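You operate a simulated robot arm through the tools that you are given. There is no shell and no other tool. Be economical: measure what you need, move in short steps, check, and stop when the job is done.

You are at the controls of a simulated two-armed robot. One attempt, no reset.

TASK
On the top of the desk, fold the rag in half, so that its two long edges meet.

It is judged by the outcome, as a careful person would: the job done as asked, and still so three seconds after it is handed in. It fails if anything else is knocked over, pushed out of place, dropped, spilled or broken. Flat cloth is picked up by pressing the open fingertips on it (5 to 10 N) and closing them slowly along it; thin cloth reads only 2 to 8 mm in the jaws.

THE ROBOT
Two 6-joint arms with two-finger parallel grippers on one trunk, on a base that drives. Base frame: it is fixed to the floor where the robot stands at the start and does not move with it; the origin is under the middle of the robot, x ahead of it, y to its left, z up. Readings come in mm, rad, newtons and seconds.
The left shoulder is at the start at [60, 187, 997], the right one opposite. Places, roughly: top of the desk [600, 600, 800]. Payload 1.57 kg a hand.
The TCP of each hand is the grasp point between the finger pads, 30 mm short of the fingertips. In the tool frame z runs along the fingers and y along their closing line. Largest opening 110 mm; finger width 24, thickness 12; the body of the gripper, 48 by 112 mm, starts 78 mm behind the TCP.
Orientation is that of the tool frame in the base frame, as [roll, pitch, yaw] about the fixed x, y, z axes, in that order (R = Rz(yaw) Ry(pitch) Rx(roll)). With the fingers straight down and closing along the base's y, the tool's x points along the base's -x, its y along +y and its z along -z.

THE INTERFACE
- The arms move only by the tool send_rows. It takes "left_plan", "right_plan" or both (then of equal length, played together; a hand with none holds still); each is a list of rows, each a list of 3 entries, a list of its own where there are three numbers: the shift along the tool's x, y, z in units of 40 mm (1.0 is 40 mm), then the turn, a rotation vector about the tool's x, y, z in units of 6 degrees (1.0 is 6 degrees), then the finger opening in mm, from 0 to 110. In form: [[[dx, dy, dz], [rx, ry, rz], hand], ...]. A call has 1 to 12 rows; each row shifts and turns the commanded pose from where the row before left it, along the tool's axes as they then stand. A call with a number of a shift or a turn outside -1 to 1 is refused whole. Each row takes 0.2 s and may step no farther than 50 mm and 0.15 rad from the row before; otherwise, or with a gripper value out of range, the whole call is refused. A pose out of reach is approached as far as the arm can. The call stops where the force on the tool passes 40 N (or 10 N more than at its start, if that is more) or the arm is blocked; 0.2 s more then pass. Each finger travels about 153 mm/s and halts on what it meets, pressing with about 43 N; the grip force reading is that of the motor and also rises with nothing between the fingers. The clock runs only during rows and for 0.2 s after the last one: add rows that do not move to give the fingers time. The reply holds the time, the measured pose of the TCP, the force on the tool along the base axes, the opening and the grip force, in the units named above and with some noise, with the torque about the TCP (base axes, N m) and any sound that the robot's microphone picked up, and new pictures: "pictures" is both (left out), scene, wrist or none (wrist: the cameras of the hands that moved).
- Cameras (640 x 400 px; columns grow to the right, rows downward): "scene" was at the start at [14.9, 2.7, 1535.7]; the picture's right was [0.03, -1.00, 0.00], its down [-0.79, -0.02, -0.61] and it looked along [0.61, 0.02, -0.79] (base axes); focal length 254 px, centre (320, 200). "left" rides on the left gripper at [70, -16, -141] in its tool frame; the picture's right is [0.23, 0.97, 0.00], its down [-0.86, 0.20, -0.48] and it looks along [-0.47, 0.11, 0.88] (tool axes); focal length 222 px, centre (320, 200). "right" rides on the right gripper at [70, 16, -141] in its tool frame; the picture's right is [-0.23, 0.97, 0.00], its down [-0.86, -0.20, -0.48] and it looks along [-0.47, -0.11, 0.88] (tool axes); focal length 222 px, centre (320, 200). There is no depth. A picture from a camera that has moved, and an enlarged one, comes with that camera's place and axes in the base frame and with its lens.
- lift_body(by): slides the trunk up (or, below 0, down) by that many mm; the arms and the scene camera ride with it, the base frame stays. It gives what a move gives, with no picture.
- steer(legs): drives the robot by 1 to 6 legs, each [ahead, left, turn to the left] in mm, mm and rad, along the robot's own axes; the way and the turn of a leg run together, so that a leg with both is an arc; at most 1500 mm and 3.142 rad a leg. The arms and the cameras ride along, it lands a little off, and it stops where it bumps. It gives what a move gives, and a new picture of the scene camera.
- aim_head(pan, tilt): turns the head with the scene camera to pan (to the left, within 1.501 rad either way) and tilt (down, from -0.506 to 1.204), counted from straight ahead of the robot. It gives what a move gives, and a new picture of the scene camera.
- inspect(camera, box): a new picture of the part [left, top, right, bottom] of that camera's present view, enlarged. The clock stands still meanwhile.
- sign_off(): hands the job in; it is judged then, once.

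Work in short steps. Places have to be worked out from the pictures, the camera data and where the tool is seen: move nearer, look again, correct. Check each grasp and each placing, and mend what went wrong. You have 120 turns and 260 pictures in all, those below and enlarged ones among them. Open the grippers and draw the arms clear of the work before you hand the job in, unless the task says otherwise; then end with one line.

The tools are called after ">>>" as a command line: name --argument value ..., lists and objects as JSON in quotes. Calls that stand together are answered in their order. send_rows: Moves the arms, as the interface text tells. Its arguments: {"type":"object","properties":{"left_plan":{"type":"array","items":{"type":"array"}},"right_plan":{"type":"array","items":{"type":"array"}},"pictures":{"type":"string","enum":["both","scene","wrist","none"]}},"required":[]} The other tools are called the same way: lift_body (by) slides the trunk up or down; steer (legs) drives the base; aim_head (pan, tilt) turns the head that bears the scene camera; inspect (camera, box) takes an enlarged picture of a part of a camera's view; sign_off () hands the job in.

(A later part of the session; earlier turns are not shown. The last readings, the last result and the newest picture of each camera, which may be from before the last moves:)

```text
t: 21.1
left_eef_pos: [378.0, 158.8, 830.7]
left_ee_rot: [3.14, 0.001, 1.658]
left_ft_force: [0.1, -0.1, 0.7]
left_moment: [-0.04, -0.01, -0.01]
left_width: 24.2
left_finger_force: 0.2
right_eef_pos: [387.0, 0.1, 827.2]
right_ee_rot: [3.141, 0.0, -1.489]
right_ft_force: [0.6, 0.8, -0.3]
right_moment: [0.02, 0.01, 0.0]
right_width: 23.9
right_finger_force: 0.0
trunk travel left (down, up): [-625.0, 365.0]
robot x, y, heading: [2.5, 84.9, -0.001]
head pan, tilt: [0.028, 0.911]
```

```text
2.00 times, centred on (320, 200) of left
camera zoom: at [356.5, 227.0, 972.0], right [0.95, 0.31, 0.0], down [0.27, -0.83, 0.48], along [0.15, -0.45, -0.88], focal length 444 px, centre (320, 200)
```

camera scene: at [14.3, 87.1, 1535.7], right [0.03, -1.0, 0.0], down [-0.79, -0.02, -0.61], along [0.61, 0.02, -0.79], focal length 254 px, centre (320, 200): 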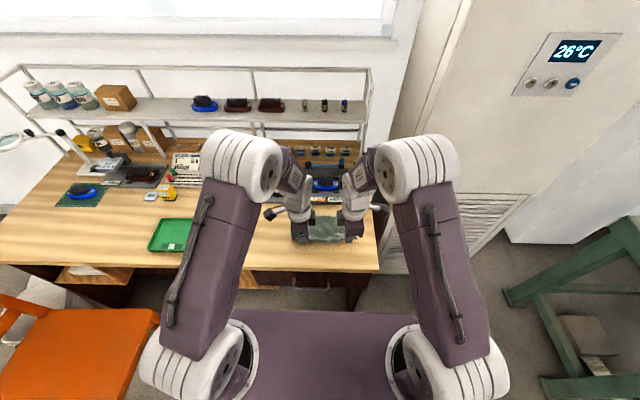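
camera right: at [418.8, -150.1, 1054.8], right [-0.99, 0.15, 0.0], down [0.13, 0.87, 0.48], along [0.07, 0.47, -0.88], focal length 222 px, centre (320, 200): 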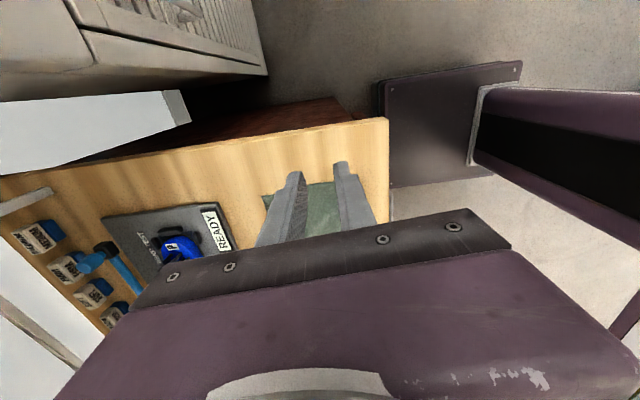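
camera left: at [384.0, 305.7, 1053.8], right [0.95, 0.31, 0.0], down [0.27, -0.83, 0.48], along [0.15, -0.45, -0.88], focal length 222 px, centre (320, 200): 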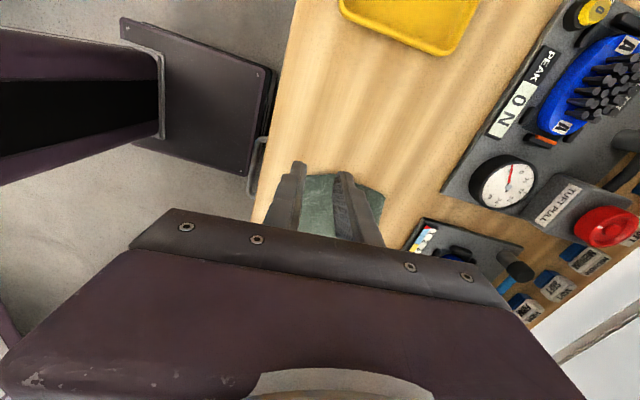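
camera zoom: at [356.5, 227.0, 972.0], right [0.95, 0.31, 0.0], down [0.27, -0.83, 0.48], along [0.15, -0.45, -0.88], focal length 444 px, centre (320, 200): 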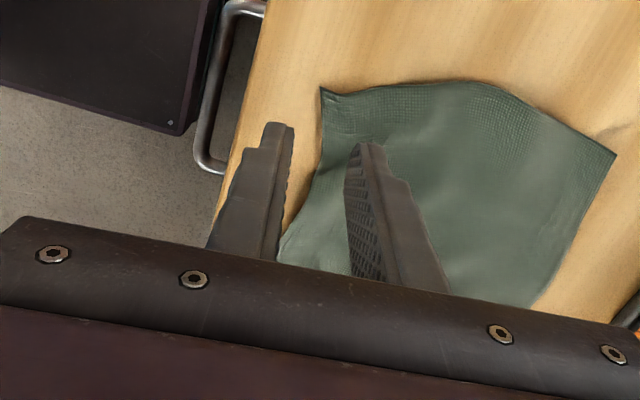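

Edges at the grip lines: right ≈ x 380, left ≈ x 380. I shift the left 6 mm forward, the right slightly back, and descend to just above contact (TCP ≈ 792.5).

>>> send_rows --left_plan '[[[0, 0.15, 0.3], [0, 0, 0], 24], [[0, 0, 0.3], [0, 0, 0], 24], [[0, 0, 0.3], [0, 0, 0], 24], [[0, 0, 0.05], [0, 0, 0], 24], [[0, 0, 0], [0, 0, 0], 24]]' --right_plan '[[[0, 0.04, 0.3], [0, 0, 0], 24], [[0, 0, 0.3], [0, 0, 0], 24], [[0, 0, 0.22], [0, 0, 0], 24], [[0, 0, 0.05], [0, 0, 0], 24], [[0, 0, 0], [0, 0, 0], 24]]' --pictures "none"

>>> inspect --camera "right" --box '[160, 100, 480, 300]'

>>> inspect --camera "left" --box '[160, 100, 480, 300]'

```text
t: 22.3
left_eef_pos: [386.6, 161.0, 792.8]
left_ee_rot: [3.141, 0.0, 1.658]
left_ft_force: [-1.1, -0.1, 0.1]
left_moment: [0.01, -0.01, 0.0]
left_width: 24.0
left_finger_force: 0.1
right_eef_pos: [385.6, 1.5, 793.0]
right_ee_rot: [-3.141, -0.001, -1.489]
right_ft_force: [-0.1, 0.3, 0.7]
right_moment: [-0.01, 0.04, 0.01]
right_width: 24.0
right_finger_force: 0.1
trunk travel left (down, up): [-625.0, 365.0]
robot x, y, heading: [0.7, 85.4, 0.001]
head pan, tilt: [0.028, 0.911]
```

```text
2.00 times, centred on (320, 200) of right
camera zoom: at [374.1, -69.0, 935.2], right [-0.99, 0.15, 0.0], down [0.13, 0.87, 0.48], along [0.07, 0.47, -0.88], focal length 444 px, centre (320, 200)
```

zoom: 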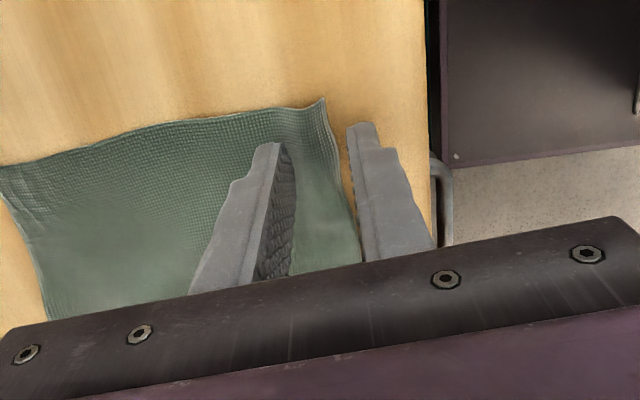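

```text
2.00 times, centred on (320, 200) of left
camera zoom: at [364.3, 228.6, 934.0], right [0.95, 0.31, 0.0], down [0.27, -0.83, 0.48], along [0.15, -0.45, -0.88], focal length 444 px, centre (320, 200)
```

zoom: 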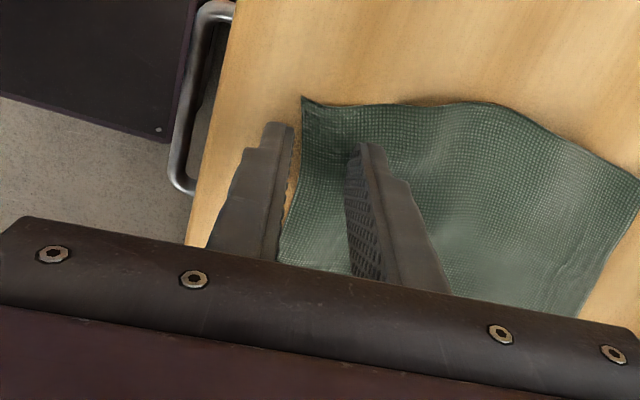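

Edge is ~5 mm (right) and ~3 mm (left) from the outer fingers. I narrow to 18 mm, shift both ~6 mm outward so only ~11 mm of cloth gets captured, then press lightly.

>>> send_rows --left_plan '[[[0, -0.16, 0], [0, 0, 0], 18], [[0, 0, 0.03], [0, 0, 0], 18], [[0, 0, 0.02], [0, 0, 0], 18], [[0, 0, 0], [0, 0, 0], 18]]' --right_plan '[[[0, 0.125, 0], [0, 0, 0], 18], [[0, 0, 0.03], [0, 0, 0], 18], [[0, 0, 0.02], [0, 0, 0], 18], [[0, 0, 0], [0, 0, 0], 18]]' --pictures "none"

>>> inspect --camera "right" --box '[160, 100, 480, 300]'

>>> inspect --camera "left" --box '[160, 100, 480, 300]'

```text
t: 23.3
left_eef_pos: [379.7, 160.7, 790.7]
left_ee_rot: [3.14, 0.002, 1.658]
left_ft_force: [1.4, -0.2, 9.7]
left_moment: [0.09, -0.07, -0.04]
left_width: 18.0
left_finger_force: 0.0
right_eef_pos: [379.6, 0.3, 792.8]
right_ee_rot: [3.141, 0.001, -1.489]
right_ft_force: [0.0, 0.0, 0.7]
right_moment: [-0.03, 0.0, 0.01]
right_width: 18.1
right_finger_force: 0.4
trunk travel left (down, up): [-625.0, 365.0]
robot x, y, heading: [0.8, 86.5, -0.001]
head pan, tilt: [0.028, 0.911]
```

```text
2.00 times, centred on (320, 200) of right
camera zoom: at [368.8, -69.9, 934.2], right [-0.99, 0.15, 0.0], down [0.13, 0.87, 0.48], along [0.07, 0.47, -0.88], focal length 444 px, centre (320, 200)
```

zoom: 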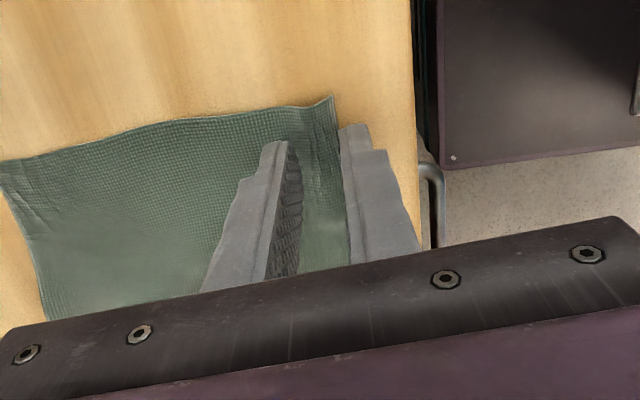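

```text
2.00 times, centred on (320, 200) of left
camera zoom: at [357.1, 228.2, 933.1], right [0.95, 0.31, 0.0], down [0.27, -0.83, 0.48], along [0.15, -0.46, -0.88], focal length 444 px, centre (320, 200)
```

zoom: 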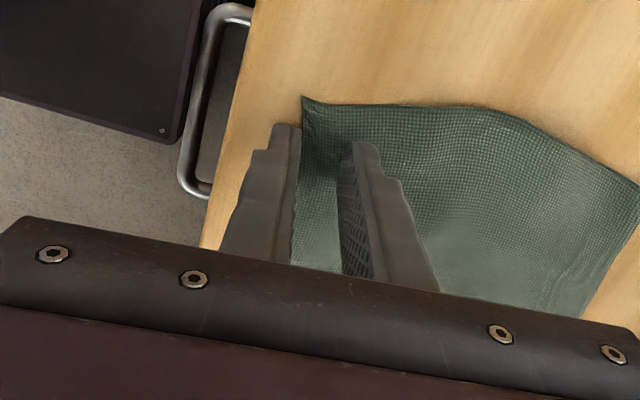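

The edge still sits right at the outer fingers; I lift slightly, shift both another ~6 mm outward, and press again.

>>> send_rows --left_plan '[[[0, 0, -0.1], [0, 0, 0], 18], [[0, -0.15, 0], [0, 0, 0], 18], [[0, 0, 0.05], [0, 0, 0], 18], [[0, 0, 0.04], [0, 0, 0], 18], [[0, 0, 0], [0, 0, 0], 18]]' --right_plan '[[[0, 0, -0.1], [0, 0, 0], 18], [[0, 0.15, 0], [0, 0, 0], 18], [[0, 0, 0.07], [0, 0, 0], 18], [[0, 0, 0.065], [0, 0, 0], 18], [[0, 0, 0], [0, 0, 0], 18]]' --pictures "none"

>>> inspect --camera "right" --box '[240, 120, 400, 220]'

>>> inspect --camera "left" --box '[240, 120, 400, 220]'

```text
t: 24.5
left_eef_pos: [372.9, 161.0, 791.9]
left_ee_rot: [3.139, 0.001, 1.658]
left_ft_force: [0.5, -0.1, 8.1]
left_moment: [0.07, -0.09, 0.02]
left_width: 18.6
left_finger_force: 0.2
right_eef_pos: [374.1, 0.4, 792.1]
right_ee_rot: [-3.141, 0.001, -1.489]
right_ft_force: [0.0, -0.5, 2.8]
right_moment: [-0.01, 0.01, 0.03]
right_width: 17.9
right_finger_force: 0.1
trunk travel left (down, up): [-625.0, 365.0]
robot x, y, heading: [0.4, 84.4, 0.002]
head pan, tilt: [0.028, 0.911]
```

```text
4.00 times, centred on (320, 170) of right
camera zoom: at [363.2, -70.2, 933.4], right [-0.99, 0.15, 0.0], down [0.13, 0.87, 0.48], along [0.07, 0.47, -0.88], focal length 888 px, centre (320, 320)
```

zoom: 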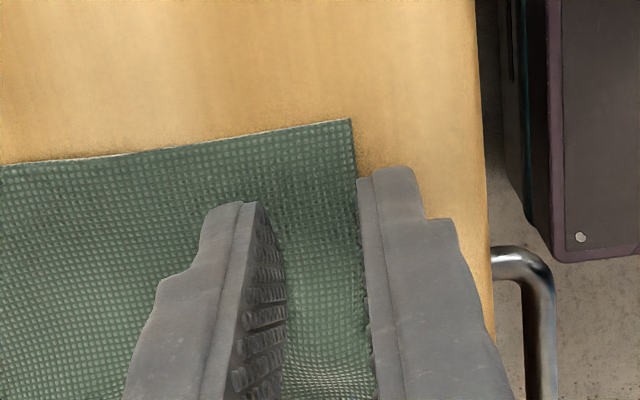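

```text
4.00 times, centred on (320, 170) of left
camera zoom: at [350.7, 228.2, 933.2], right [0.95, 0.31, 0.0], down [0.27, -0.83, 0.48], along [0.15, -0.46, -0.88], focal length 888 px, centre (320, 320)
```

zoom: 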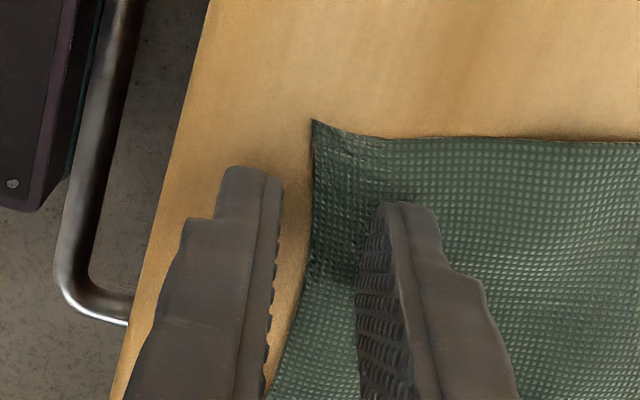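

Left is well placed (edge ~5 mm inside outer finger). The right finger dragged the cloth; I lift the right 10 mm clear, shift 7 mm outward, and come down again.

>>> send_rows --right_plan '[[[0, 0, -0.3], [0, 0, 0], 18], [[0, 0.17, 0], [0, 0, 0], 18], [[0, 0, 0.15], [0, 0, 0], 18], [[0, 0, 0.15], [0, 0, 0], 18], [[0, 0, 0.02], [0, 0, 0], 18], [[0, 0, 0], [0, 0, 0], 18]]' --pictures "none"

>>> inspect --camera "right" --box '[240, 120, 400, 220]'

```text
t: 25.9
left_eef_pos: [372.1, 160.9, 791.4]
left_ee_rot: [3.14, -0.001, 1.659]
left_ft_force: [1.9, 0.1, 9.9]
left_moment: [0.01, -0.14, 0.0]
left_width: 19.2
left_finger_force: 1.4
right_eef_pos: [369.0, -1.2, 791.1]
right_ee_rot: [-3.141, 0.0, -1.488]
right_ft_force: [-0.7, 1.5, 7.6]
right_moment: [0.05, -0.06, -0.01]
right_width: 17.0
right_finger_force: 0.0
trunk travel left (down, up): [-625.0, 365.0]
robot x, y, heading: [-0.6, 83.1, 0.0]
head pan, tilt: [0.028, 0.911]
```

```text
4.00 times, centred on (320, 170) of right
camera zoom: at [356.5, -71.1, 933.2], right [-0.99, 0.15, 0.0], down [0.13, 0.87, 0.48], along [0.07, 0.47, -0.88], focal length 888 px, centre (320, 320)
```

zoom: 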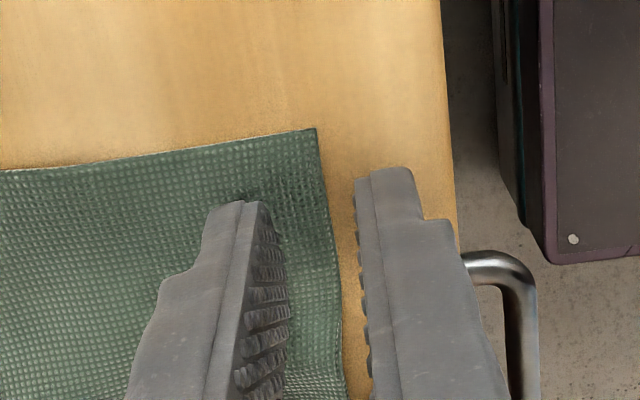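

Both now have the edge between the fingers with ~11–13 mm captured and 8–10 N press. Close slowly.

>>> send_rows --left_plan '[[[0, 0, 0], [0, 0, 0], 15], [[0, 0, 0], [0, 0, 0], 12], [[0, 0, 0], [0, 0, 0], 9], [[0, 0, 0], [0, 0, 0], 6], [[0, 0, 0], [0, 0, 0], 3], [[0, 0, 0], [0, 0, 0], 0], [[0, 0, 0], [0, 0, 0], 0]]' --right_plan '[[[0, 0, 0], [0, 0, 0], 15], [[0, 0, 0], [0, 0, 0], 12], [[0, 0, 0], [0, 0, 0], 9], [[0, 0, 0], [0, 0, 0], 6], [[0, 0, 0], [0, 0, 0], 3], [[0, 0, 0], [0, 0, 0], 0], [[0, 0, 0], [0, 0, 0], 0]]' --pictures "none"

>>> send_rows --left_plan '[[[0, 0, -0.2], [0, 0, 0], 0], [[0, 0, -0.2], [0, 0, 0], 0], [[0, 0, -0.2], [0, 0, 0], 0], [[0, 0, 0], [0, 0, 0], 0]]' --right_plan '[[[0, 0, -0.2], [0, 0, 0], 0], [[0, 0, -0.2], [0, 0, 0], 0], [[0, 0, -0.2], [0, 0, 0], 0], [[0, 0, 0], [0, 0, 0], 0]]' --pictures "none"

>>> inspect --camera "right" --box '[160, 100, 400, 250]'

>>> inspect --camera "left" --box '[240, 100, 480, 250]'

>>> inspect --camera "scene" --box '[272, 190, 384, 260]'

```text
t: 27.5
left_eef_pos: [373.1, 160.4, 790.5]
left_ee_rot: [3.14, -0.001, 1.659]
left_ft_force: [1.0, -0.4, 10.0]
left_moment: [0.03, -0.01, 0.02]
left_width: 0.1
left_finger_force: 21.3
right_eef_pos: [369.1, -1.9, 791.5]
right_ee_rot: [-3.14, 0.0, -1.488]
right_ft_force: [1.8, 0.6, 12.6]
right_moment: [-0.03, -0.1, 0.05]
right_width: 0.0
right_finger_force: 21.1
trunk travel left (down, up): [-625.0, 365.0]
robot x, y, heading: [-1.0, 84.4, -0.002]
head pan, tilt: [0.028, 0.911]
```

```text
t: 28.5
left_eef_pos: [372.3, 159.6, 815.3]
left_ee_rot: [3.141, 0.0, 1.658]
left_ft_force: [-0.9, -0.7, 0.4]
left_moment: [0.01, 0.01, 0.0]
left_width: 0.0
left_finger_force: 21.6
right_eef_pos: [368.5, 0.3, 814.3]
right_ee_rot: [3.141, 0.0, -1.489]
right_ft_force: [0.2, -0.5, -0.2]
right_moment: [0.03, -0.03, -0.02]
right_width: 0.0
right_finger_force: 21.9
trunk travel left (down, up): [-625.0, 365.0]
robot x, y, heading: [-3.2, 81.6, 0.001]
head pan, tilt: [0.028, 0.911]
```

```text
2.67 times, centred on (280, 175) of right
camera zoom: at [357.2, -70.5, 956.2], right [-0.99, 0.15, 0.0], down [0.13, 0.87, 0.48], along [0.07, 0.47, -0.88], focal length 592 px, centre (427, 267)
```

zoom: 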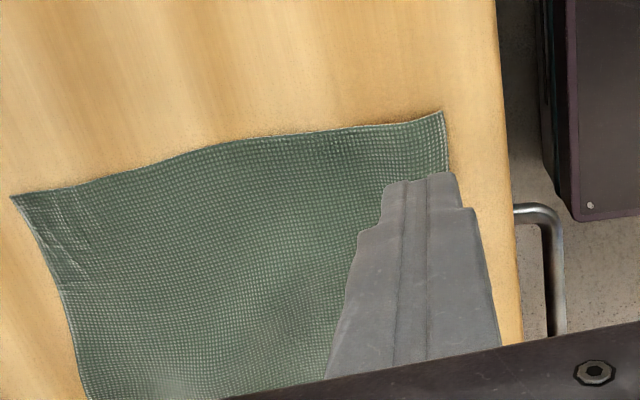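

```text
2.67 times, centred on (360, 175) of left
camera zoom: at [351.2, 228.0, 957.2], right [0.95, 0.31, 0.0], down [0.27, -0.83, 0.48], along [0.15, -0.45, -0.88], focal length 592 px, centre (213, 267)
```

zoom: 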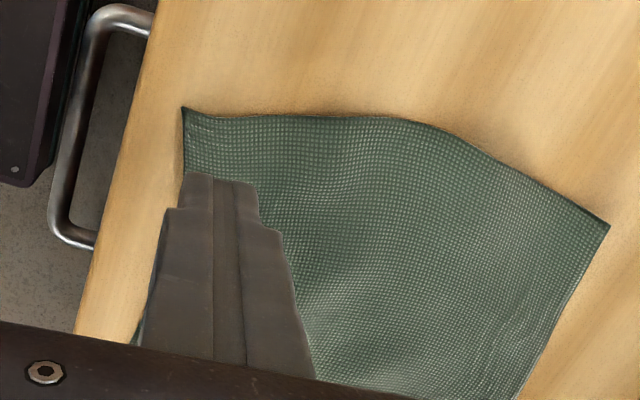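

```text
5.71 times, centred on (328, 225) of scene
camera zoom: at [15.0, 87.1, 1535.7], right [0.03, -1.0, 0.0], down [-0.79, -0.02, -0.61], along [0.61, 0.02, -0.79], focal length 1452 px, centre (274, 57)
```

zoom: 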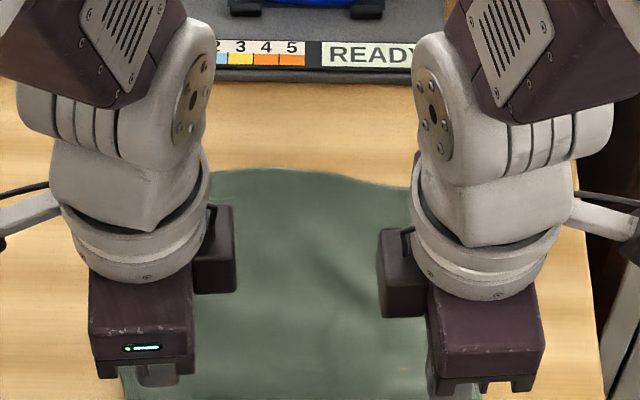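

The jaws closed empty — too little cloth. A better way: pinch both short-edge midpoints on the fold line (crest grip works well there), lift so both halves hang together, then lay it down folded. I raise and spread the hands to see the rag.

>>> send_rows --left_plan '[[[0, 0, -0.8], [0, 0, 0], 44], [[0.6, 0.3, -0.8], [0, 0, 0], 44], [[0.8, 0.5, -0.5], [0, 0, 0], 44], [[0.8, 0.5, 0], [0, 0, 0], 44], [[0, 0, 0], [0, 0, 0], 44]]' --right_plan '[[[0, 0, -0.8], [0, 0, 0], 44], [[0.6, -0.3, -0.8], [0, 0, 0], 44], [[0.8, -0.5, -0.5], [0, 0, 0], 44], [[0.8, -0.5, 0], [0, 0, 0], 44], [[0, 0, 0], [0, 0, 0], 44]]' --pictures "none"

>>> inspect --camera "scene" --box '[264, 185, 392, 265]'

>>> inspect --camera "right" --box '[160, 100, 480, 300]'

>>> inspect --camera "left" --box '[160, 100, 480, 300]'

```text
t: 29.7
left_eef_pos: [419.5, 254.0, 900.2]
left_ee_rot: [3.139, 0.001, 1.659]
left_ft_force: [-0.5, -0.7, 0.5]
left_moment: [0.02, 0.0, -0.04]
left_width: 44.1
left_finger_force: 0.1
right_eef_pos: [424.6, -84.0, 899.5]
right_ee_rot: [3.141, -0.001, -1.49]
right_ft_force: [0.0, 0.8, 0.4]
right_moment: [0.01, -0.03, -0.03]
right_width: 44.2
right_finger_force: 0.0
trunk travel left (down, up): [-625.0, 365.0]
robot x, y, heading: [4.2, 84.7, -0.004]
head pan, tilt: [0.028, 0.911]
```

```text
5.00 times, centred on (328, 225) of scene
camera zoom: at [14.0, 87.1, 1535.7], right [0.03, -1.0, 0.0], down [-0.79, -0.02, -0.61], along [0.61, 0.02, -0.79], focal length 1271 px, centre (280, 75)
```

zoom: 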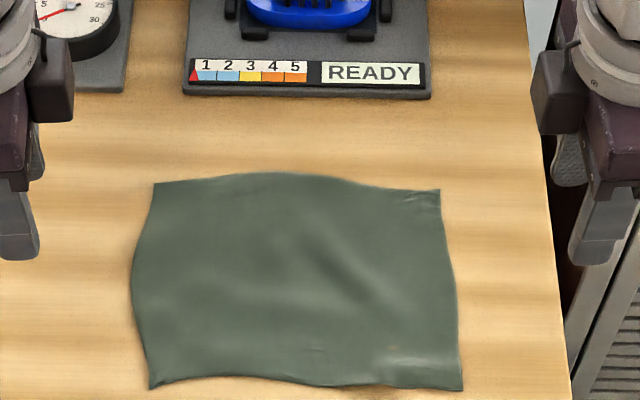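

```text
2.00 times, centred on (320, 200) of right
camera zoom: at [414.1, -154.4, 1040.8], right [-0.99, 0.15, 0.0], down [0.13, 0.87, 0.48], along [0.07, 0.47, -0.88], focal length 444 px, centre (320, 200)
```

zoom: 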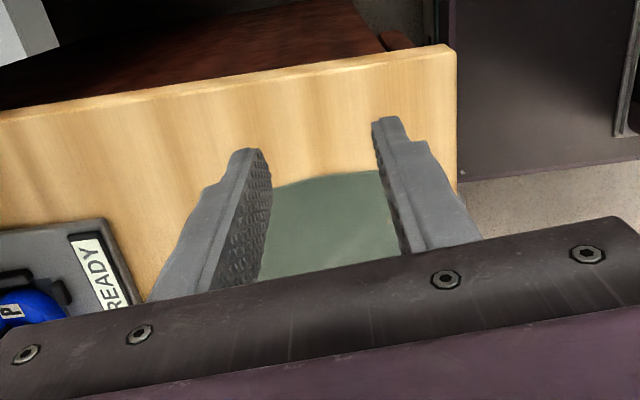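

```text
2.00 times, centred on (320, 200) of left
camera zoom: at [397.3, 321.2, 1042.7], right [0.95, 0.31, 0.0], down [0.27, -0.83, 0.48], along [0.15, -0.45, -0.88], focal length 444 px, centre (320, 200)
```

zoom: 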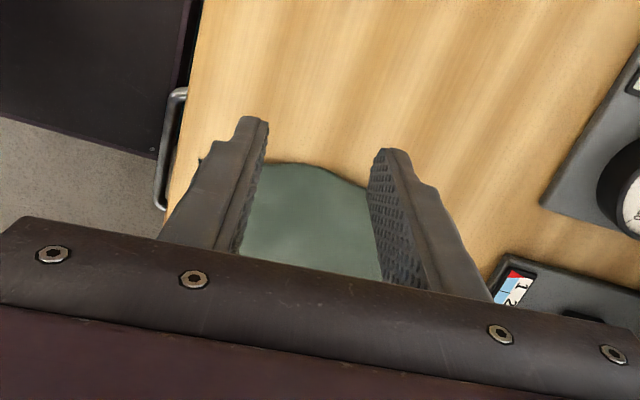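

Rag corners now ≈ (360,-22), (356,181), (513,-15), (514,191): about 205×155, long axis along y, midline x≈436. I align the yaw with the midline and hover above the short-edge midpoints.

>>> send_rows --left_plan '[[[0, 0, 0], [0, 0, 0.72], 44], [[-0.577, 0.127, 0.583], [0, 0, 0], 44], [[-0.577, 0.127, 0.583], [0, 0, 0], 44], [[-0.577, 0.127, 0.583], [0, 0, 0], 44], [[0, 0, 0], [0, 0, 0], 44]]' --right_plan '[[[0, 0, 0], [0, 0, 0.72], 44], [[-0.65, -0.1, 0.575], [0, 0, 0], 44], [[-0.65, -0.1, 0.575], [0, 0, 0], 44], [[-0.65, -0.1, 0.575], [0, 0, 0], 44], [[0, 0, 0], [0, 0, 0], 44]]' --pictures "wrist"

```text
t: 30.9
left_eef_pos: [433.7, 181.3, 829.7]
left_ee_rot: [3.141, 0.001, 1.582]
left_ft_force: [0.7, 0.7, 0.6]
left_moment: [-0.01, -0.01, -0.02]
left_width: 43.8
left_finger_force: 0.0
right_eef_pos: [438.5, -6.6, 829.0]
right_ee_rot: [-3.141, 0.0, -1.563]
right_ft_force: [-0.3, 0.0, 0.5]
right_moment: [0.01, -0.02, 0.02]
right_width: 43.8
right_finger_force: 0.0
trunk travel left (down, up): [-625.0, 365.0]
robot x, y, heading: [1.7, 80.6, -0.005]
head pan, tilt: [0.028, 0.911]
camera right: at [421.5, -76.6, 971.5], right [-0.98, 0.22, 0.0], down [0.19, 0.86, 0.48], along [0.11, 0.47, -0.88], focal length 222 px, centre (320, 200)
camera left: at [415.9, 250.9, 971.9], right [0.97, 0.24, 0.0], down [0.21, -0.85, 0.48], along [0.11, -0.46, -0.88], focal length 222 px, centre (320, 200)
```

right: 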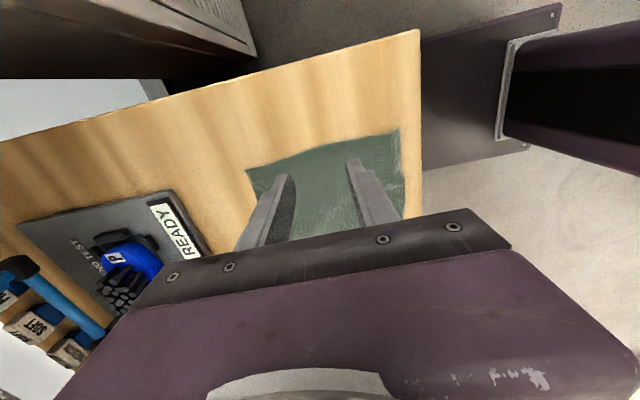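
left: 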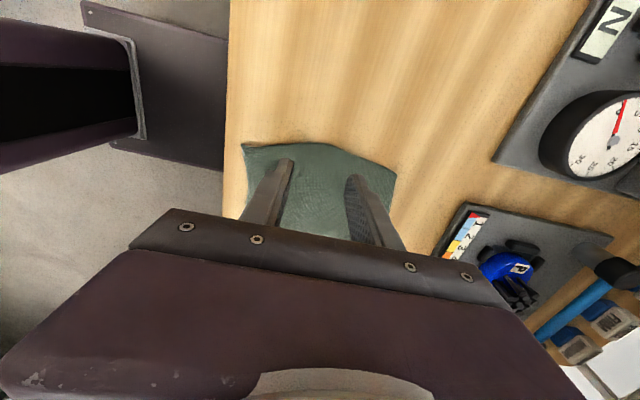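

Both cameras agree: midpoints at x≈436 (right) and ≈433 (left); the hands sit right there. Descend to just above contact.

>>> send_rows --left_plan '[[[0, 0, 0.3], [0, 0, 0], 40], [[0, 0, 0.3], [0, 0, 0], 40], [[0, 0, 0.3], [0, 0, 0], 40], [[0, 0, 0.04], [0, 0, 0], 40], [[0, 0, 0], [0, 0, 0], 40]]' --right_plan '[[[0, 0.05, 0.3], [0, 0, 0], 40], [[0, 0, 0.3], [0, 0, 0], 40], [[0, 0, 0.3], [0, 0, 0], 40], [[0, 0, 0.02], [0, 0, 0], 40], [[0, 0, 0], [0, 0, 0], 40]]' --pictures "none"

```text
t: 32.1
left_eef_pos: [432.9, 183.9, 791.1]
left_ee_rot: [-3.14, 0.001, 1.583]
left_ft_force: [-0.1, 0.4, 3.1]
left_moment: [0.02, 0.0, 0.03]
left_width: 40.2
left_finger_force: 0.0
right_eef_pos: [438.5, -5.9, 792.5]
right_ee_rot: [3.141, 0.001, -1.565]
right_ft_force: [-0.5, 1.2, 0.0]
right_moment: [0.0, -0.02, 0.02]
right_width: 40.2
right_finger_force: 0.1
trunk travel left (down, up): [-625.0, 365.0]
robot x, y, heading: [-1.4, 83.3, 0.001]
head pan, tilt: [0.028, 0.911]
```

Near contact. Press slightly more (right 1.5 mm, left 0.5 mm), then check force and view.

>>> send_rows --left_plan '[[[0, 0, 0.015], [0, 0, 0], 40], [[0, 0, 0], [0, 0, 0], 40]]' --right_plan '[[[0, 0, 0.04], [0, 0, 0], 40], [[0, 0, 0], [0, 0, 0], 40]]' --pictures "none"

>>> inspect --camera "right" --box '[160, 100, 480, 300]'

>>> inspect --camera "left" --box '[160, 100, 480, 300]'

```text
t: 32.7
left_eef_pos: [432.7, 182.7, 791.0]
left_ee_rot: [3.14, 0.0, 1.582]
left_ft_force: [2.3, 0.0, 9.0]
left_moment: [0.04, 0.02, 0.0]
left_width: 39.8
left_finger_force: 0.1
right_eef_pos: [438.5, -6.8, 793.0]
right_ee_rot: [-3.14, 0.0, -1.564]
right_ft_force: [-0.7, -0.2, -0.1]
right_moment: [0.0, 0.01, -0.03]
right_width: 40.0
right_finger_force: 0.0
trunk travel left (down, up): [-625.0, 365.0]
robot x, y, heading: [-3.1, 82.5, 0.001]
head pan, tilt: [0.028, 0.911]
```

```text
2.00 times, centred on (320, 200) of right
camera zoom: at [420.7, -75.2, 933.6], right [-0.98, 0.22, 0.0], down [0.19, 0.86, 0.48], along [0.11, 0.47, -0.88], focal length 444 px, centre (320, 200)
```

zoom: 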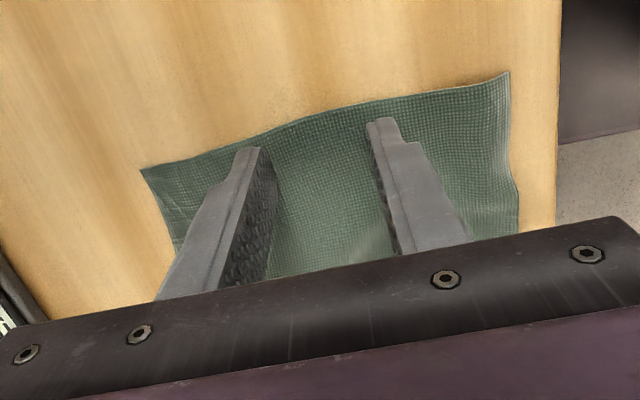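

```text
2.00 times, centred on (320, 200) of left
camera zoom: at [416.2, 252.8, 933.3], right [0.97, 0.24, 0.0], down [0.21, -0.85, 0.48], along [0.12, -0.46, -0.88], focal length 444 px, centre (320, 200)
```

zoom: 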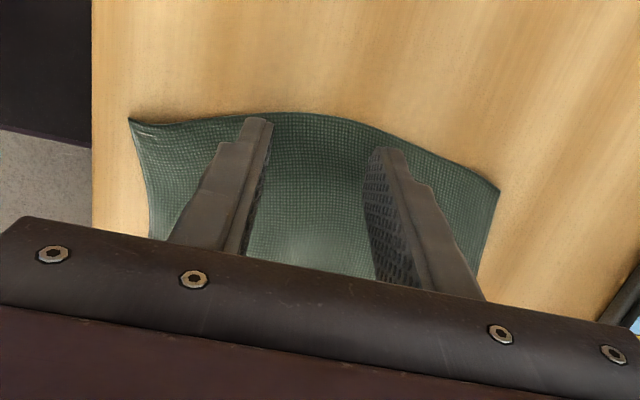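

Mids: right 436.4 (hand 438.5), left 435.2 (hand 432.7). Small 2 mm corrections, with the left lifted first, then press both.

>>> send_rows --left_plan '[[[0, 0, -0.2], [0, 0, 0], 40], [[0, 0.06, 0], [0, 0, 0], 40], [[0, 0, 0.15], [0, 0, 0], 40], [[0, 0, 0.05], [0, 0, 0], 40], [[0, 0, 0], [0, 0, 0], 40]]' --right_plan '[[[0, 0, -0.1], [0, 0, 0], 40], [[0, 0.05, 0], [0, 0, 0], 40], [[0, 0, 0.1], [0, 0, 0], 40], [[0, 0, 0.05], [0, 0, 0], 40], [[0, 0, 0], [0, 0, 0], 40]]' --pictures "none"

```text
t: 33.9
left_eef_pos: [432.5, 183.2, 791.9]
left_ee_rot: [3.139, 0.0, 1.58]
left_ft_force: [0.1, -0.3, 1.1]
left_moment: [0.01, 0.01, -0.01]
left_width: 40.0
left_finger_force: 0.0
right_eef_pos: [435.7, -6.0, 791.4]
right_ee_rot: [-3.137, 0.001, -1.564]
right_ft_force: [1.6, -1.5, 27.1]
right_moment: [-0.24, 0.51, 0.08]
right_width: 39.5
right_finger_force: 0.1
trunk travel left (down, up): [-625.0, 365.0]
robot x, y, heading: [0.8, 81.9, -0.002]
head pan, tilt: [0.028, 0.911]
```

Right presses 27 N, left only 1 N; balance them.

>>> send_rows --left_plan '[[[0, 0, 0.02], [0, 0, 0], 40], [[0, 0, 0], [0, 0, 0], 40]]' --right_plan '[[[0, 0, -0.035], [0, 0, 0], 40], [[0, 0, 0], [0, 0, 0], 40]]' --pictures "none"

```text
t: 34.5
left_eef_pos: [435.2, 182.4, 792.4]
left_ee_rot: [3.139, 0.002, 1.583]
left_ft_force: [-1.8, -0.1, 8.2]
left_moment: [0.03, 0.14, 0.02]
left_width: 40.3
left_finger_force: 0.3
right_eef_pos: [436.1, -5.5, 791.5]
right_ee_rot: [3.142, 0.0, -1.565]
right_ft_force: [4.1, 1.1, 15.4]
right_moment: [-0.08, 0.08, 0.01]
right_width: 38.7
right_finger_force: 0.1
trunk travel left (down, up): [-625.0, 365.0]
robot x, y, heading: [4.4, 83.9, -0.001]
head pan, tilt: [0.028, 0.911]
```

Good: 8 N and 15 N; ease the right a touch more and close slowly along the cloth.

>>> send_rows --left_plan '[[[0, 0, 0], [0, 0, 0], 36], [[0, 0, 0], [0, 0, 0], 32], [[0, 0, 0], [0, 0, 0], 28], [[0, 0, 0], [0, 0, 0], 24], [[0, 0, 0], [0, 0, 0], 20], [[0, 0, 0], [0, 0, 0], 16], [[0, 0, 0], [0, 0, 0], 12], [[0, 0, 0], [0, 0, 0], 8], [[0, 0, 0], [0, 0, 0], 4], [[0, 0, 0], [0, 0, 0], 0], [[0, 0, 0], [0, 0, 0], 0]]' --right_plan '[[[0, 0, -0.015], [0, 0, 0], 36], [[0, 0, 0], [0, 0, 0], 32], [[0, 0, 0], [0, 0, 0], 28], [[0, 0, 0], [0, 0, 0], 24], [[0, 0, 0], [0, 0, 0], 20], [[0, 0, 0], [0, 0, 0], 16], [[0, 0, 0], [0, 0, 0], 12], [[0, 0, 0], [0, 0, 0], 8], [[0, 0, 0], [0, 0, 0], 4], [[0, 0, 0], [0, 0, 0], 0], [[0, 0, 0], [0, 0, 0], 0]]' --pictures "none"

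>>> inspect --camera "right" --box '[160, 100, 480, 300]'

>>> inspect --camera "left" --box '[160, 100, 480, 300]'

```text
t: 36.9
left_eef_pos: [433.4, 182.8, 792.1]
left_ee_rot: [3.141, 0.0, 1.582]
left_ft_force: [-1.0, 0.6, 16.9]
left_moment: [0.03, 0.06, 0.0]
left_width: 2.6
left_finger_force: 23.9
right_eef_pos: [434.3, -5.9, 791.4]
right_ee_rot: [-3.14, 0.002, -1.566]
right_ft_force: [-1.0, 0.5, 1.5]
right_moment: [-0.04, 0.01, -0.01]
right_width: 2.4
right_finger_force: 24.0
trunk travel left (down, up): [-625.0, 365.0]
robot x, y, heading: [-1.0, 82.8, -0.0]
head pan, tilt: [0.028, 0.911]
```

```text
2.00 times, centred on (320, 200) of right
camera zoom: at [417.0, -75.0, 933.4], right [-0.98, 0.22, 0.0], down [0.19, 0.86, 0.48], along [0.11, 0.47, -0.88], focal length 444 px, centre (320, 200)
```

zoom: 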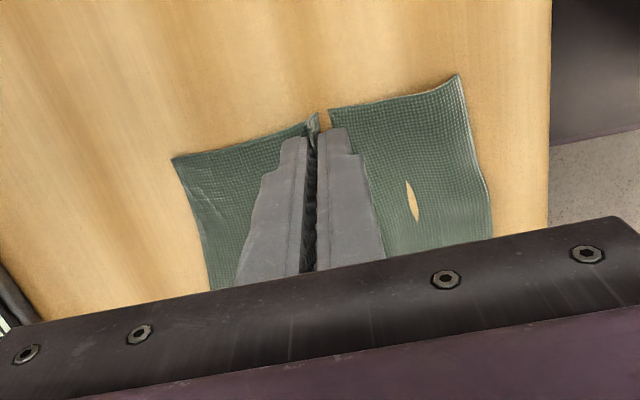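

```text
2.00 times, centred on (320, 200) of left
camera zoom: at [417.0, 252.2, 933.2], right [0.97, 0.24, 0.0], down [0.21, -0.85, 0.48], along [0.12, -0.46, -0.88], focal length 444 px, centre (320, 200)
```

zoom: 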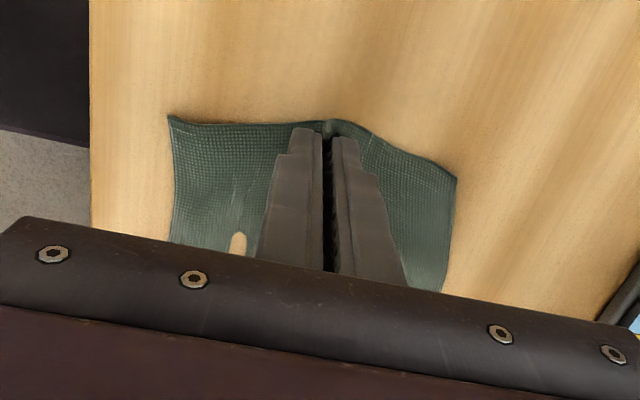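

Both gripped (≈2.5 mm) and the corners are symmetric about the jaws within ~1 mm. Lift ~80 mm so both halves hang.

>>> send_rows --left_plan '[[[0, 0, -0.25], [0, 0, 0], 0], [[0, 0, -0.25], [0, 0, 0], 0], [[0, 0, -0.3], [0, 0, 0], 0], [[0, 0, -0.4], [0, 0, 0], 0], [[0, 0, -0.4], [0, 0, 0], 0], [[0, 0, -0.4], [0, 0, 0], 0], [[0, 0, -0.2], [0, 0, 0], 0], [[0, 0, 0], [0, 0, 0], 0]]' --right_plan '[[[0, 0, -0.25], [0, 0, 0], 0], [[0, 0, -0.25], [0, 0, 0], 0], [[0, 0, -0.3], [0, 0, 0], 0], [[0, 0, -0.4], [0, 0, 0], 0], [[0, 0, -0.4], [0, 0, 0], 0], [[0, 0, -0.4], [0, 0, 0], 0], [[0, 0, -0.2], [0, 0, 0], 0], [[0, 0, 0], [0, 0, 0], 0]]' --pictures "wrist"

>>> inspect --camera "scene" --box '[264, 185, 392, 265]'

```text
t: 38.7
left_eef_pos: [434.1, 183.8, 878.0]
left_ee_rot: [3.141, 0.001, 1.582]
left_ft_force: [0.8, -1.4, -0.1]
left_moment: [0.01, -0.03, 0.02]
left_width: 2.5
left_finger_force: 24.2
right_eef_pos: [436.2, -5.8, 879.5]
right_ee_rot: [-3.141, -0.001, -1.563]
right_ft_force: [0.4, -0.1, 0.5]
right_moment: [-0.01, 0.07, -0.01]
right_width: 2.3
right_finger_force: 23.9
trunk travel left (down, up): [-625.0, 365.0]
robot x, y, heading: [0.7, 84.1, -0.002]
head pan, tilt: [0.028, 0.911]
camera right: at [418.4, -75.1, 1020.6], right [-0.98, 0.22, 0.0], down [0.19, 0.86, 0.48], along [0.11, 0.47, -0.88], focal length 222 px, centre (320, 200)
camera left: at [418.6, 252.5, 1020.1], right [0.97, 0.24, 0.0], down [0.21, -0.85, 0.48], along [0.11, -0.46, -0.88], focal length 222 px, centre (320, 200)
```

right: 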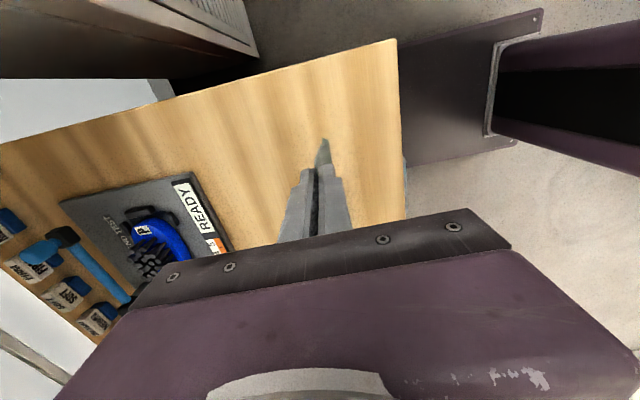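
left: 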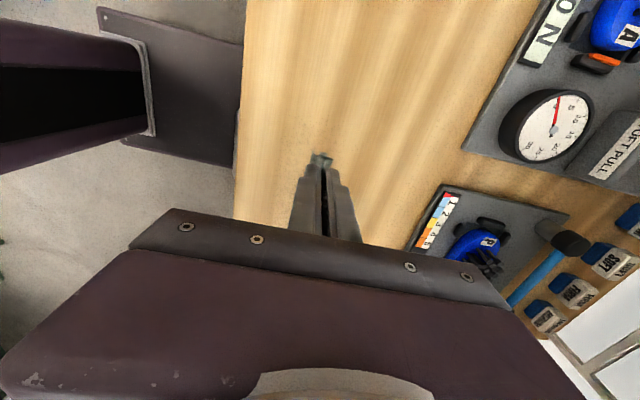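

```text
5.00 times, centred on (328, 225) of scene
camera zoom: at [15.2, 87.1, 1535.7], right [0.03, -1.0, 0.0], down [-0.79, -0.02, -0.61], along [0.61, 0.02, -0.79], focal length 1271 px, centre (280, 75)
```

zoom: 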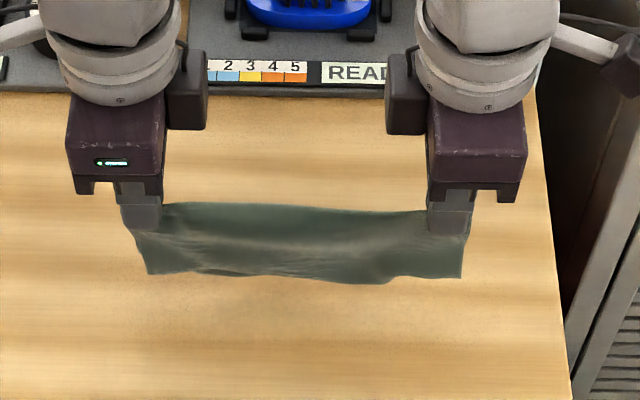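

Both halves hang evenly from the fold line. I tauten slightly and lay it down, moving forward (+x) while lowering so both layers trail back toward the robot.

>>> send_rows --left_plan '[[[0.08, 0, 0], [0, 0, 0], 0], [[0, 0.25, 0.375], [0, 0, 0], 0], [[0, 0.375, 0.25], [0, 0, 0], 0], [[0, 0.375, 0.25], [0, 0, 0], 0], [[0, 0.3, 0.25], [0, 0, 0], 0], [[0, 0.2, 0.25], [0, 0, 0], 0], [[0, 0.15, 0.225], [0, 0, 0], 0], [[0, 0.1, 0.2], [0, 0, 0], 0], [[0, 0.1, 0.125], [0, 0, 0], 0], [[0, 0, 0], [0, 0, 0], 0]]' --right_plan '[[[0.08, 0, 0], [0, 0, 0], 0], [[0, -0.25, 0.375], [0, 0, 0], 0], [[0, -0.375, 0.25], [0, 0, 0], 0], [[0, -0.375, 0.25], [0, 0, 0], 0], [[0, -0.3, 0.25], [0, 0, 0], 0], [[0, -0.2, 0.25], [0, 0, 0], 0], [[0, -0.15, 0.225], [0, 0, 0], 0], [[0, -0.1, 0.2], [0, 0, 0], 0], [[0, -0.1, 0.125], [0, 0, 0], 0], [[0, 0, 0], [0, 0, 0], 0]]' --pictures "wrist"

>>> inspect --camera "scene" --box '[264, 170, 392, 250]'

```text
t: 40.9
left_eef_pos: [509.5, 186.3, 801.9]
left_ee_rot: [3.141, 0.0, 1.583]
left_ft_force: [0.5, -3.9, 2.1]
left_moment: [-0.07, -0.03, 0.0]
left_width: 2.3
left_finger_force: 23.7
right_eef_pos: [509.5, -9.1, 801.8]
right_ee_rot: [3.141, 0.0, -1.563]
right_ft_force: [0.8, 4.0, 0.5]
right_moment: [0.13, -0.01, 0.01]
right_width: 2.4
right_finger_force: 23.9
trunk travel left (down, up): [-625.0, 365.0]
robot x, y, heading: [2.2, 82.3, -0.005]
head pan, tilt: [0.028, 0.911]
camera right: at [492.6, -78.1, 943.7], right [-0.98, 0.22, 0.0], down [0.19, 0.86, 0.48], along [0.11, 0.47, -0.88], focal length 222 px, centre (320, 200)
camera left: at [492.7, 256.3, 943.0], right [0.97, 0.24, 0.0], down [0.21, -0.85, 0.48], along [0.11, -0.46, -0.88], focal length 222 px, centre (320, 200)
```

right: 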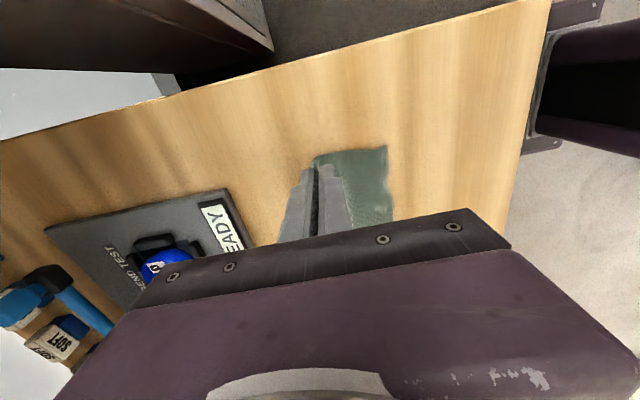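
left: 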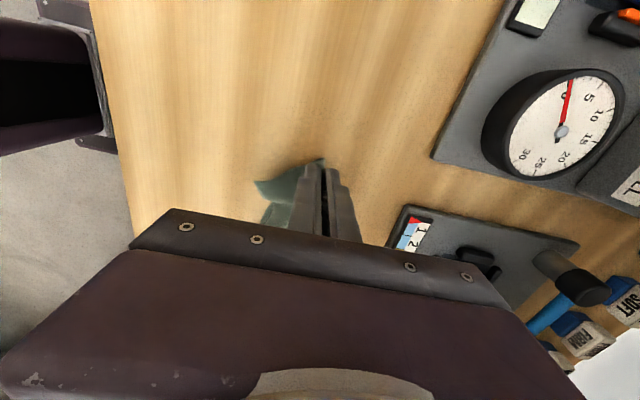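

```text
5.00 times, centred on (328, 210) of scene
camera zoom: at [14.5, 87.1, 1535.7], right [0.03, -1.0, 0.0], down [-0.79, -0.02, -0.61], along [0.61, 0.02, -0.79], focal length 1271 px, centre (280, 150)
```

zoom: 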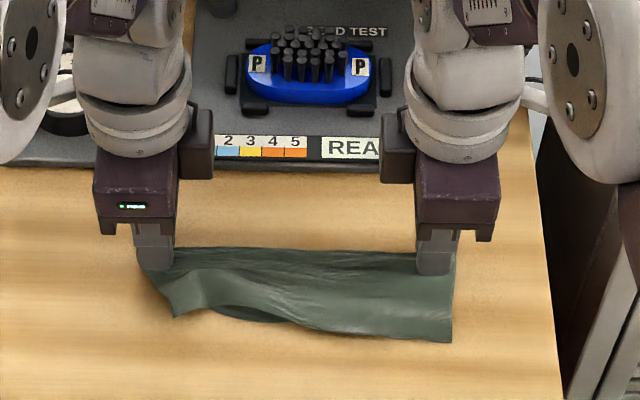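

The right side lies well; the left corner looks curled. Take a closer look.

>>> inspect --camera "left" --box '[220, 140, 348, 220]'

>>> inspect --camera "scene" --box '[284, 208, 364, 258]'

>>> inspect --camera "right" --box '[290, 130, 418, 210]'

```text
5.00 times, centred on (284, 180) of left
camera zoom: at [492.7, 256.3, 943.0], right [0.97, 0.24, 0.0], down [0.21, -0.85, 0.48], along [0.11, -0.46, -0.88], focal length 1111 px, centre (500, 300)
```

zoom: 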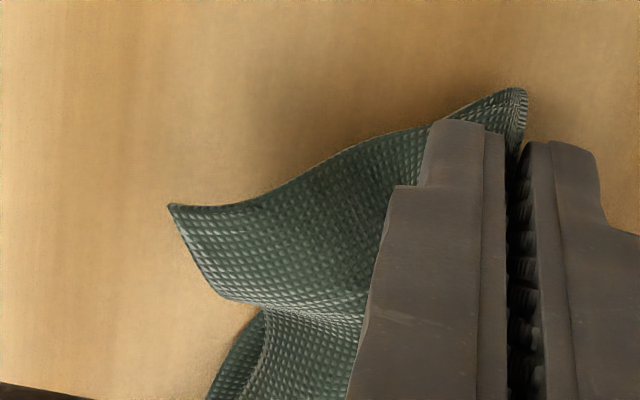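

```text
8.00 times, centred on (324, 233) of scene
camera zoom: at [14.5, 87.1, 1535.7], right [0.03, -1.0, 0.0], down [-0.79, -0.02, -0.61], along [0.61, 0.02, -0.79], focal length 2033 px, centre (288, -64)
```

zoom: 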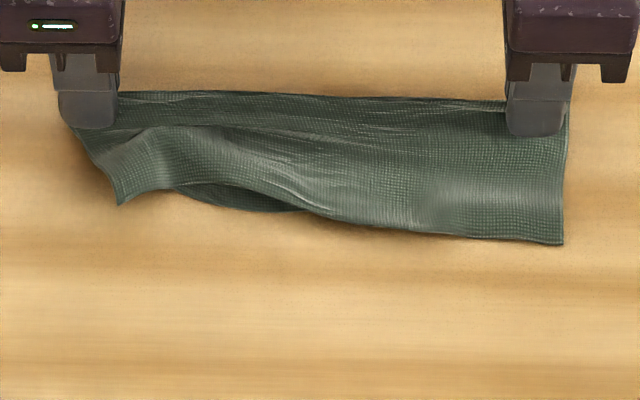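

```text
5.00 times, centred on (354, 170) of right
camera zoom: at [492.6, -78.1, 943.7], right [-0.98, 0.22, 0.0], down [0.19, 0.86, 0.48], along [0.11, 0.47, -0.88], focal length 1111 px, centre (150, 350)
```

zoom: 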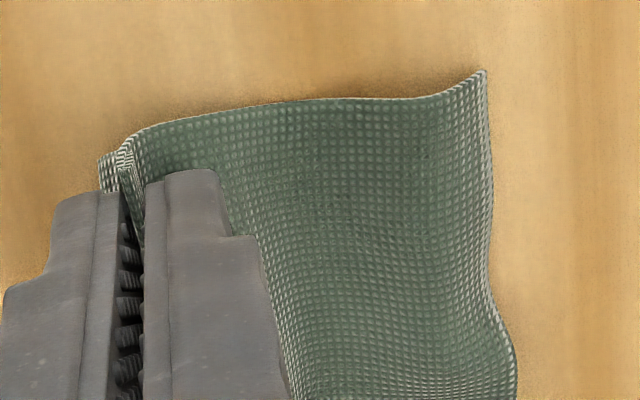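

The left end of the under-layer buckled. I lift it back up, return to x≈425 and check the hang, then re-lay with a longer, shallower drag.

>>> send_rows --left_plan '[[[0, -0.2, -0.4], [0, 0, 0], 0], [[0, -0.2, -0.4], [0, 0, 0], 0], [[0, -0.3, -0.4], [0, 0, 0], 0], [[0, -0.3, -0.4], [0, 0, 0], 0], [[0, -0.4, -0.4], [0, 0, 0], 0], [[0, -0.4, -0.2], [0, 0, 0], 0], [[0, -0.35, 0], [0, 0, 0], 0], [[0, 0, 0], [0, 0, 0], 0], [[0, 0, 0], [0, 0, 0], 0]]' --right_plan '[[[0, 0.2, -0.4], [0, 0, 0], 0], [[0, 0.2, -0.4], [0, 0, 0], 0], [[0, 0.3, -0.4], [0, 0, 0], 0], [[0, 0.3, -0.4], [0, 0, 0], 0], [[0, 0.4, -0.4], [0, 0, 0], 0], [[0, 0.4, -0.2], [0, 0, 0], 0], [[0, 0.35, 0], [0, 0, 0], 0], [[0, 0, 0], [0, 0, 0], 0], [[0, 0, 0], [0, 0, 0], 0]]' --pictures "none"

>>> inspect --camera "scene" --box '[264, 185, 392, 265]'

>>> inspect --camera "left" --box '[256, 130, 384, 210]'

>>> inspect --camera "right" --box '[256, 130, 384, 210]'

```text
t: 42.9
left_eef_pos: [422.3, 187.2, 889.5]
left_ee_rot: [3.141, 0.0, 1.581]
left_ft_force: [-0.4, -2.4, -0.5]
left_moment: [-0.05, 0.02, -0.02]
left_width: 2.6
left_finger_force: 23.9
right_eef_pos: [422.1, -8.1, 888.9]
right_ee_rot: [3.141, 0.001, -1.563]
right_ft_force: [0.4, 3.3, -0.7]
right_moment: [0.04, -0.02, 0.0]
right_width: 2.0
right_finger_force: 23.6
trunk travel left (down, up): [-625.0, 365.0]
robot x, y, heading: [-3.2, 81.9, -0.0]
head pan, tilt: [0.028, 0.911]
```

```text
5.00 times, centred on (328, 225) of scene
camera zoom: at [14.8, 87.1, 1535.7], right [0.03, -1.0, 0.0], down [-0.79, -0.02, -0.61], along [0.61, 0.02, -0.79], focal length 1271 px, centre (280, 75)
```

zoom: 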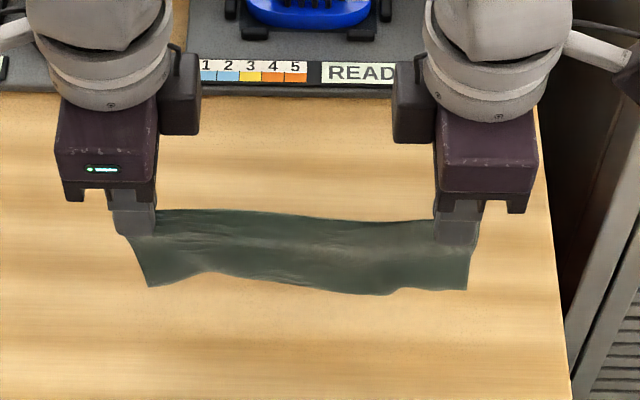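

```text
5.00 times, centred on (320, 170) of left
camera zoom: at [406.9, 255.0, 1031.3], right [0.97, 0.24, 0.0], down [0.21, -0.85, 0.48], along [0.11, -0.46, -0.88], focal length 1111 px, centre (320, 350)
```

zoom: 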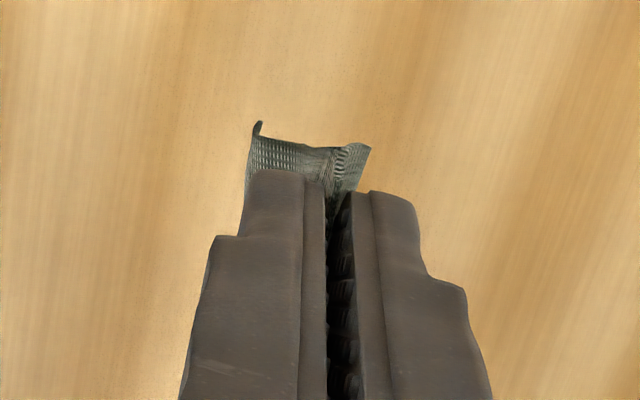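

```text
5.00 times, centred on (320, 170) of right
camera zoom: at [405.5, -77.9, 1030.5], right [-0.98, 0.22, 0.0], down [0.19, 0.86, 0.48], along [0.11, 0.47, -0.88], focal length 1111 px, centre (320, 350)
```

zoom: 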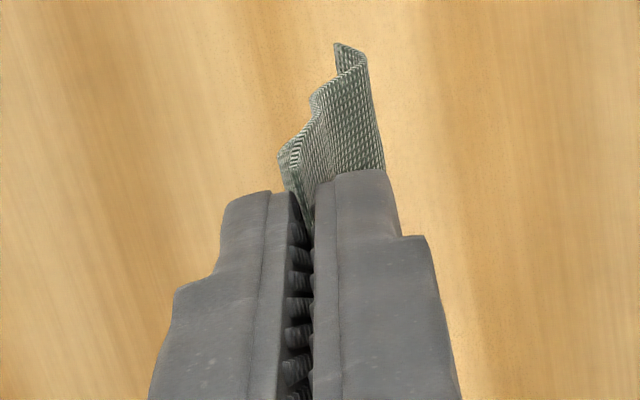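

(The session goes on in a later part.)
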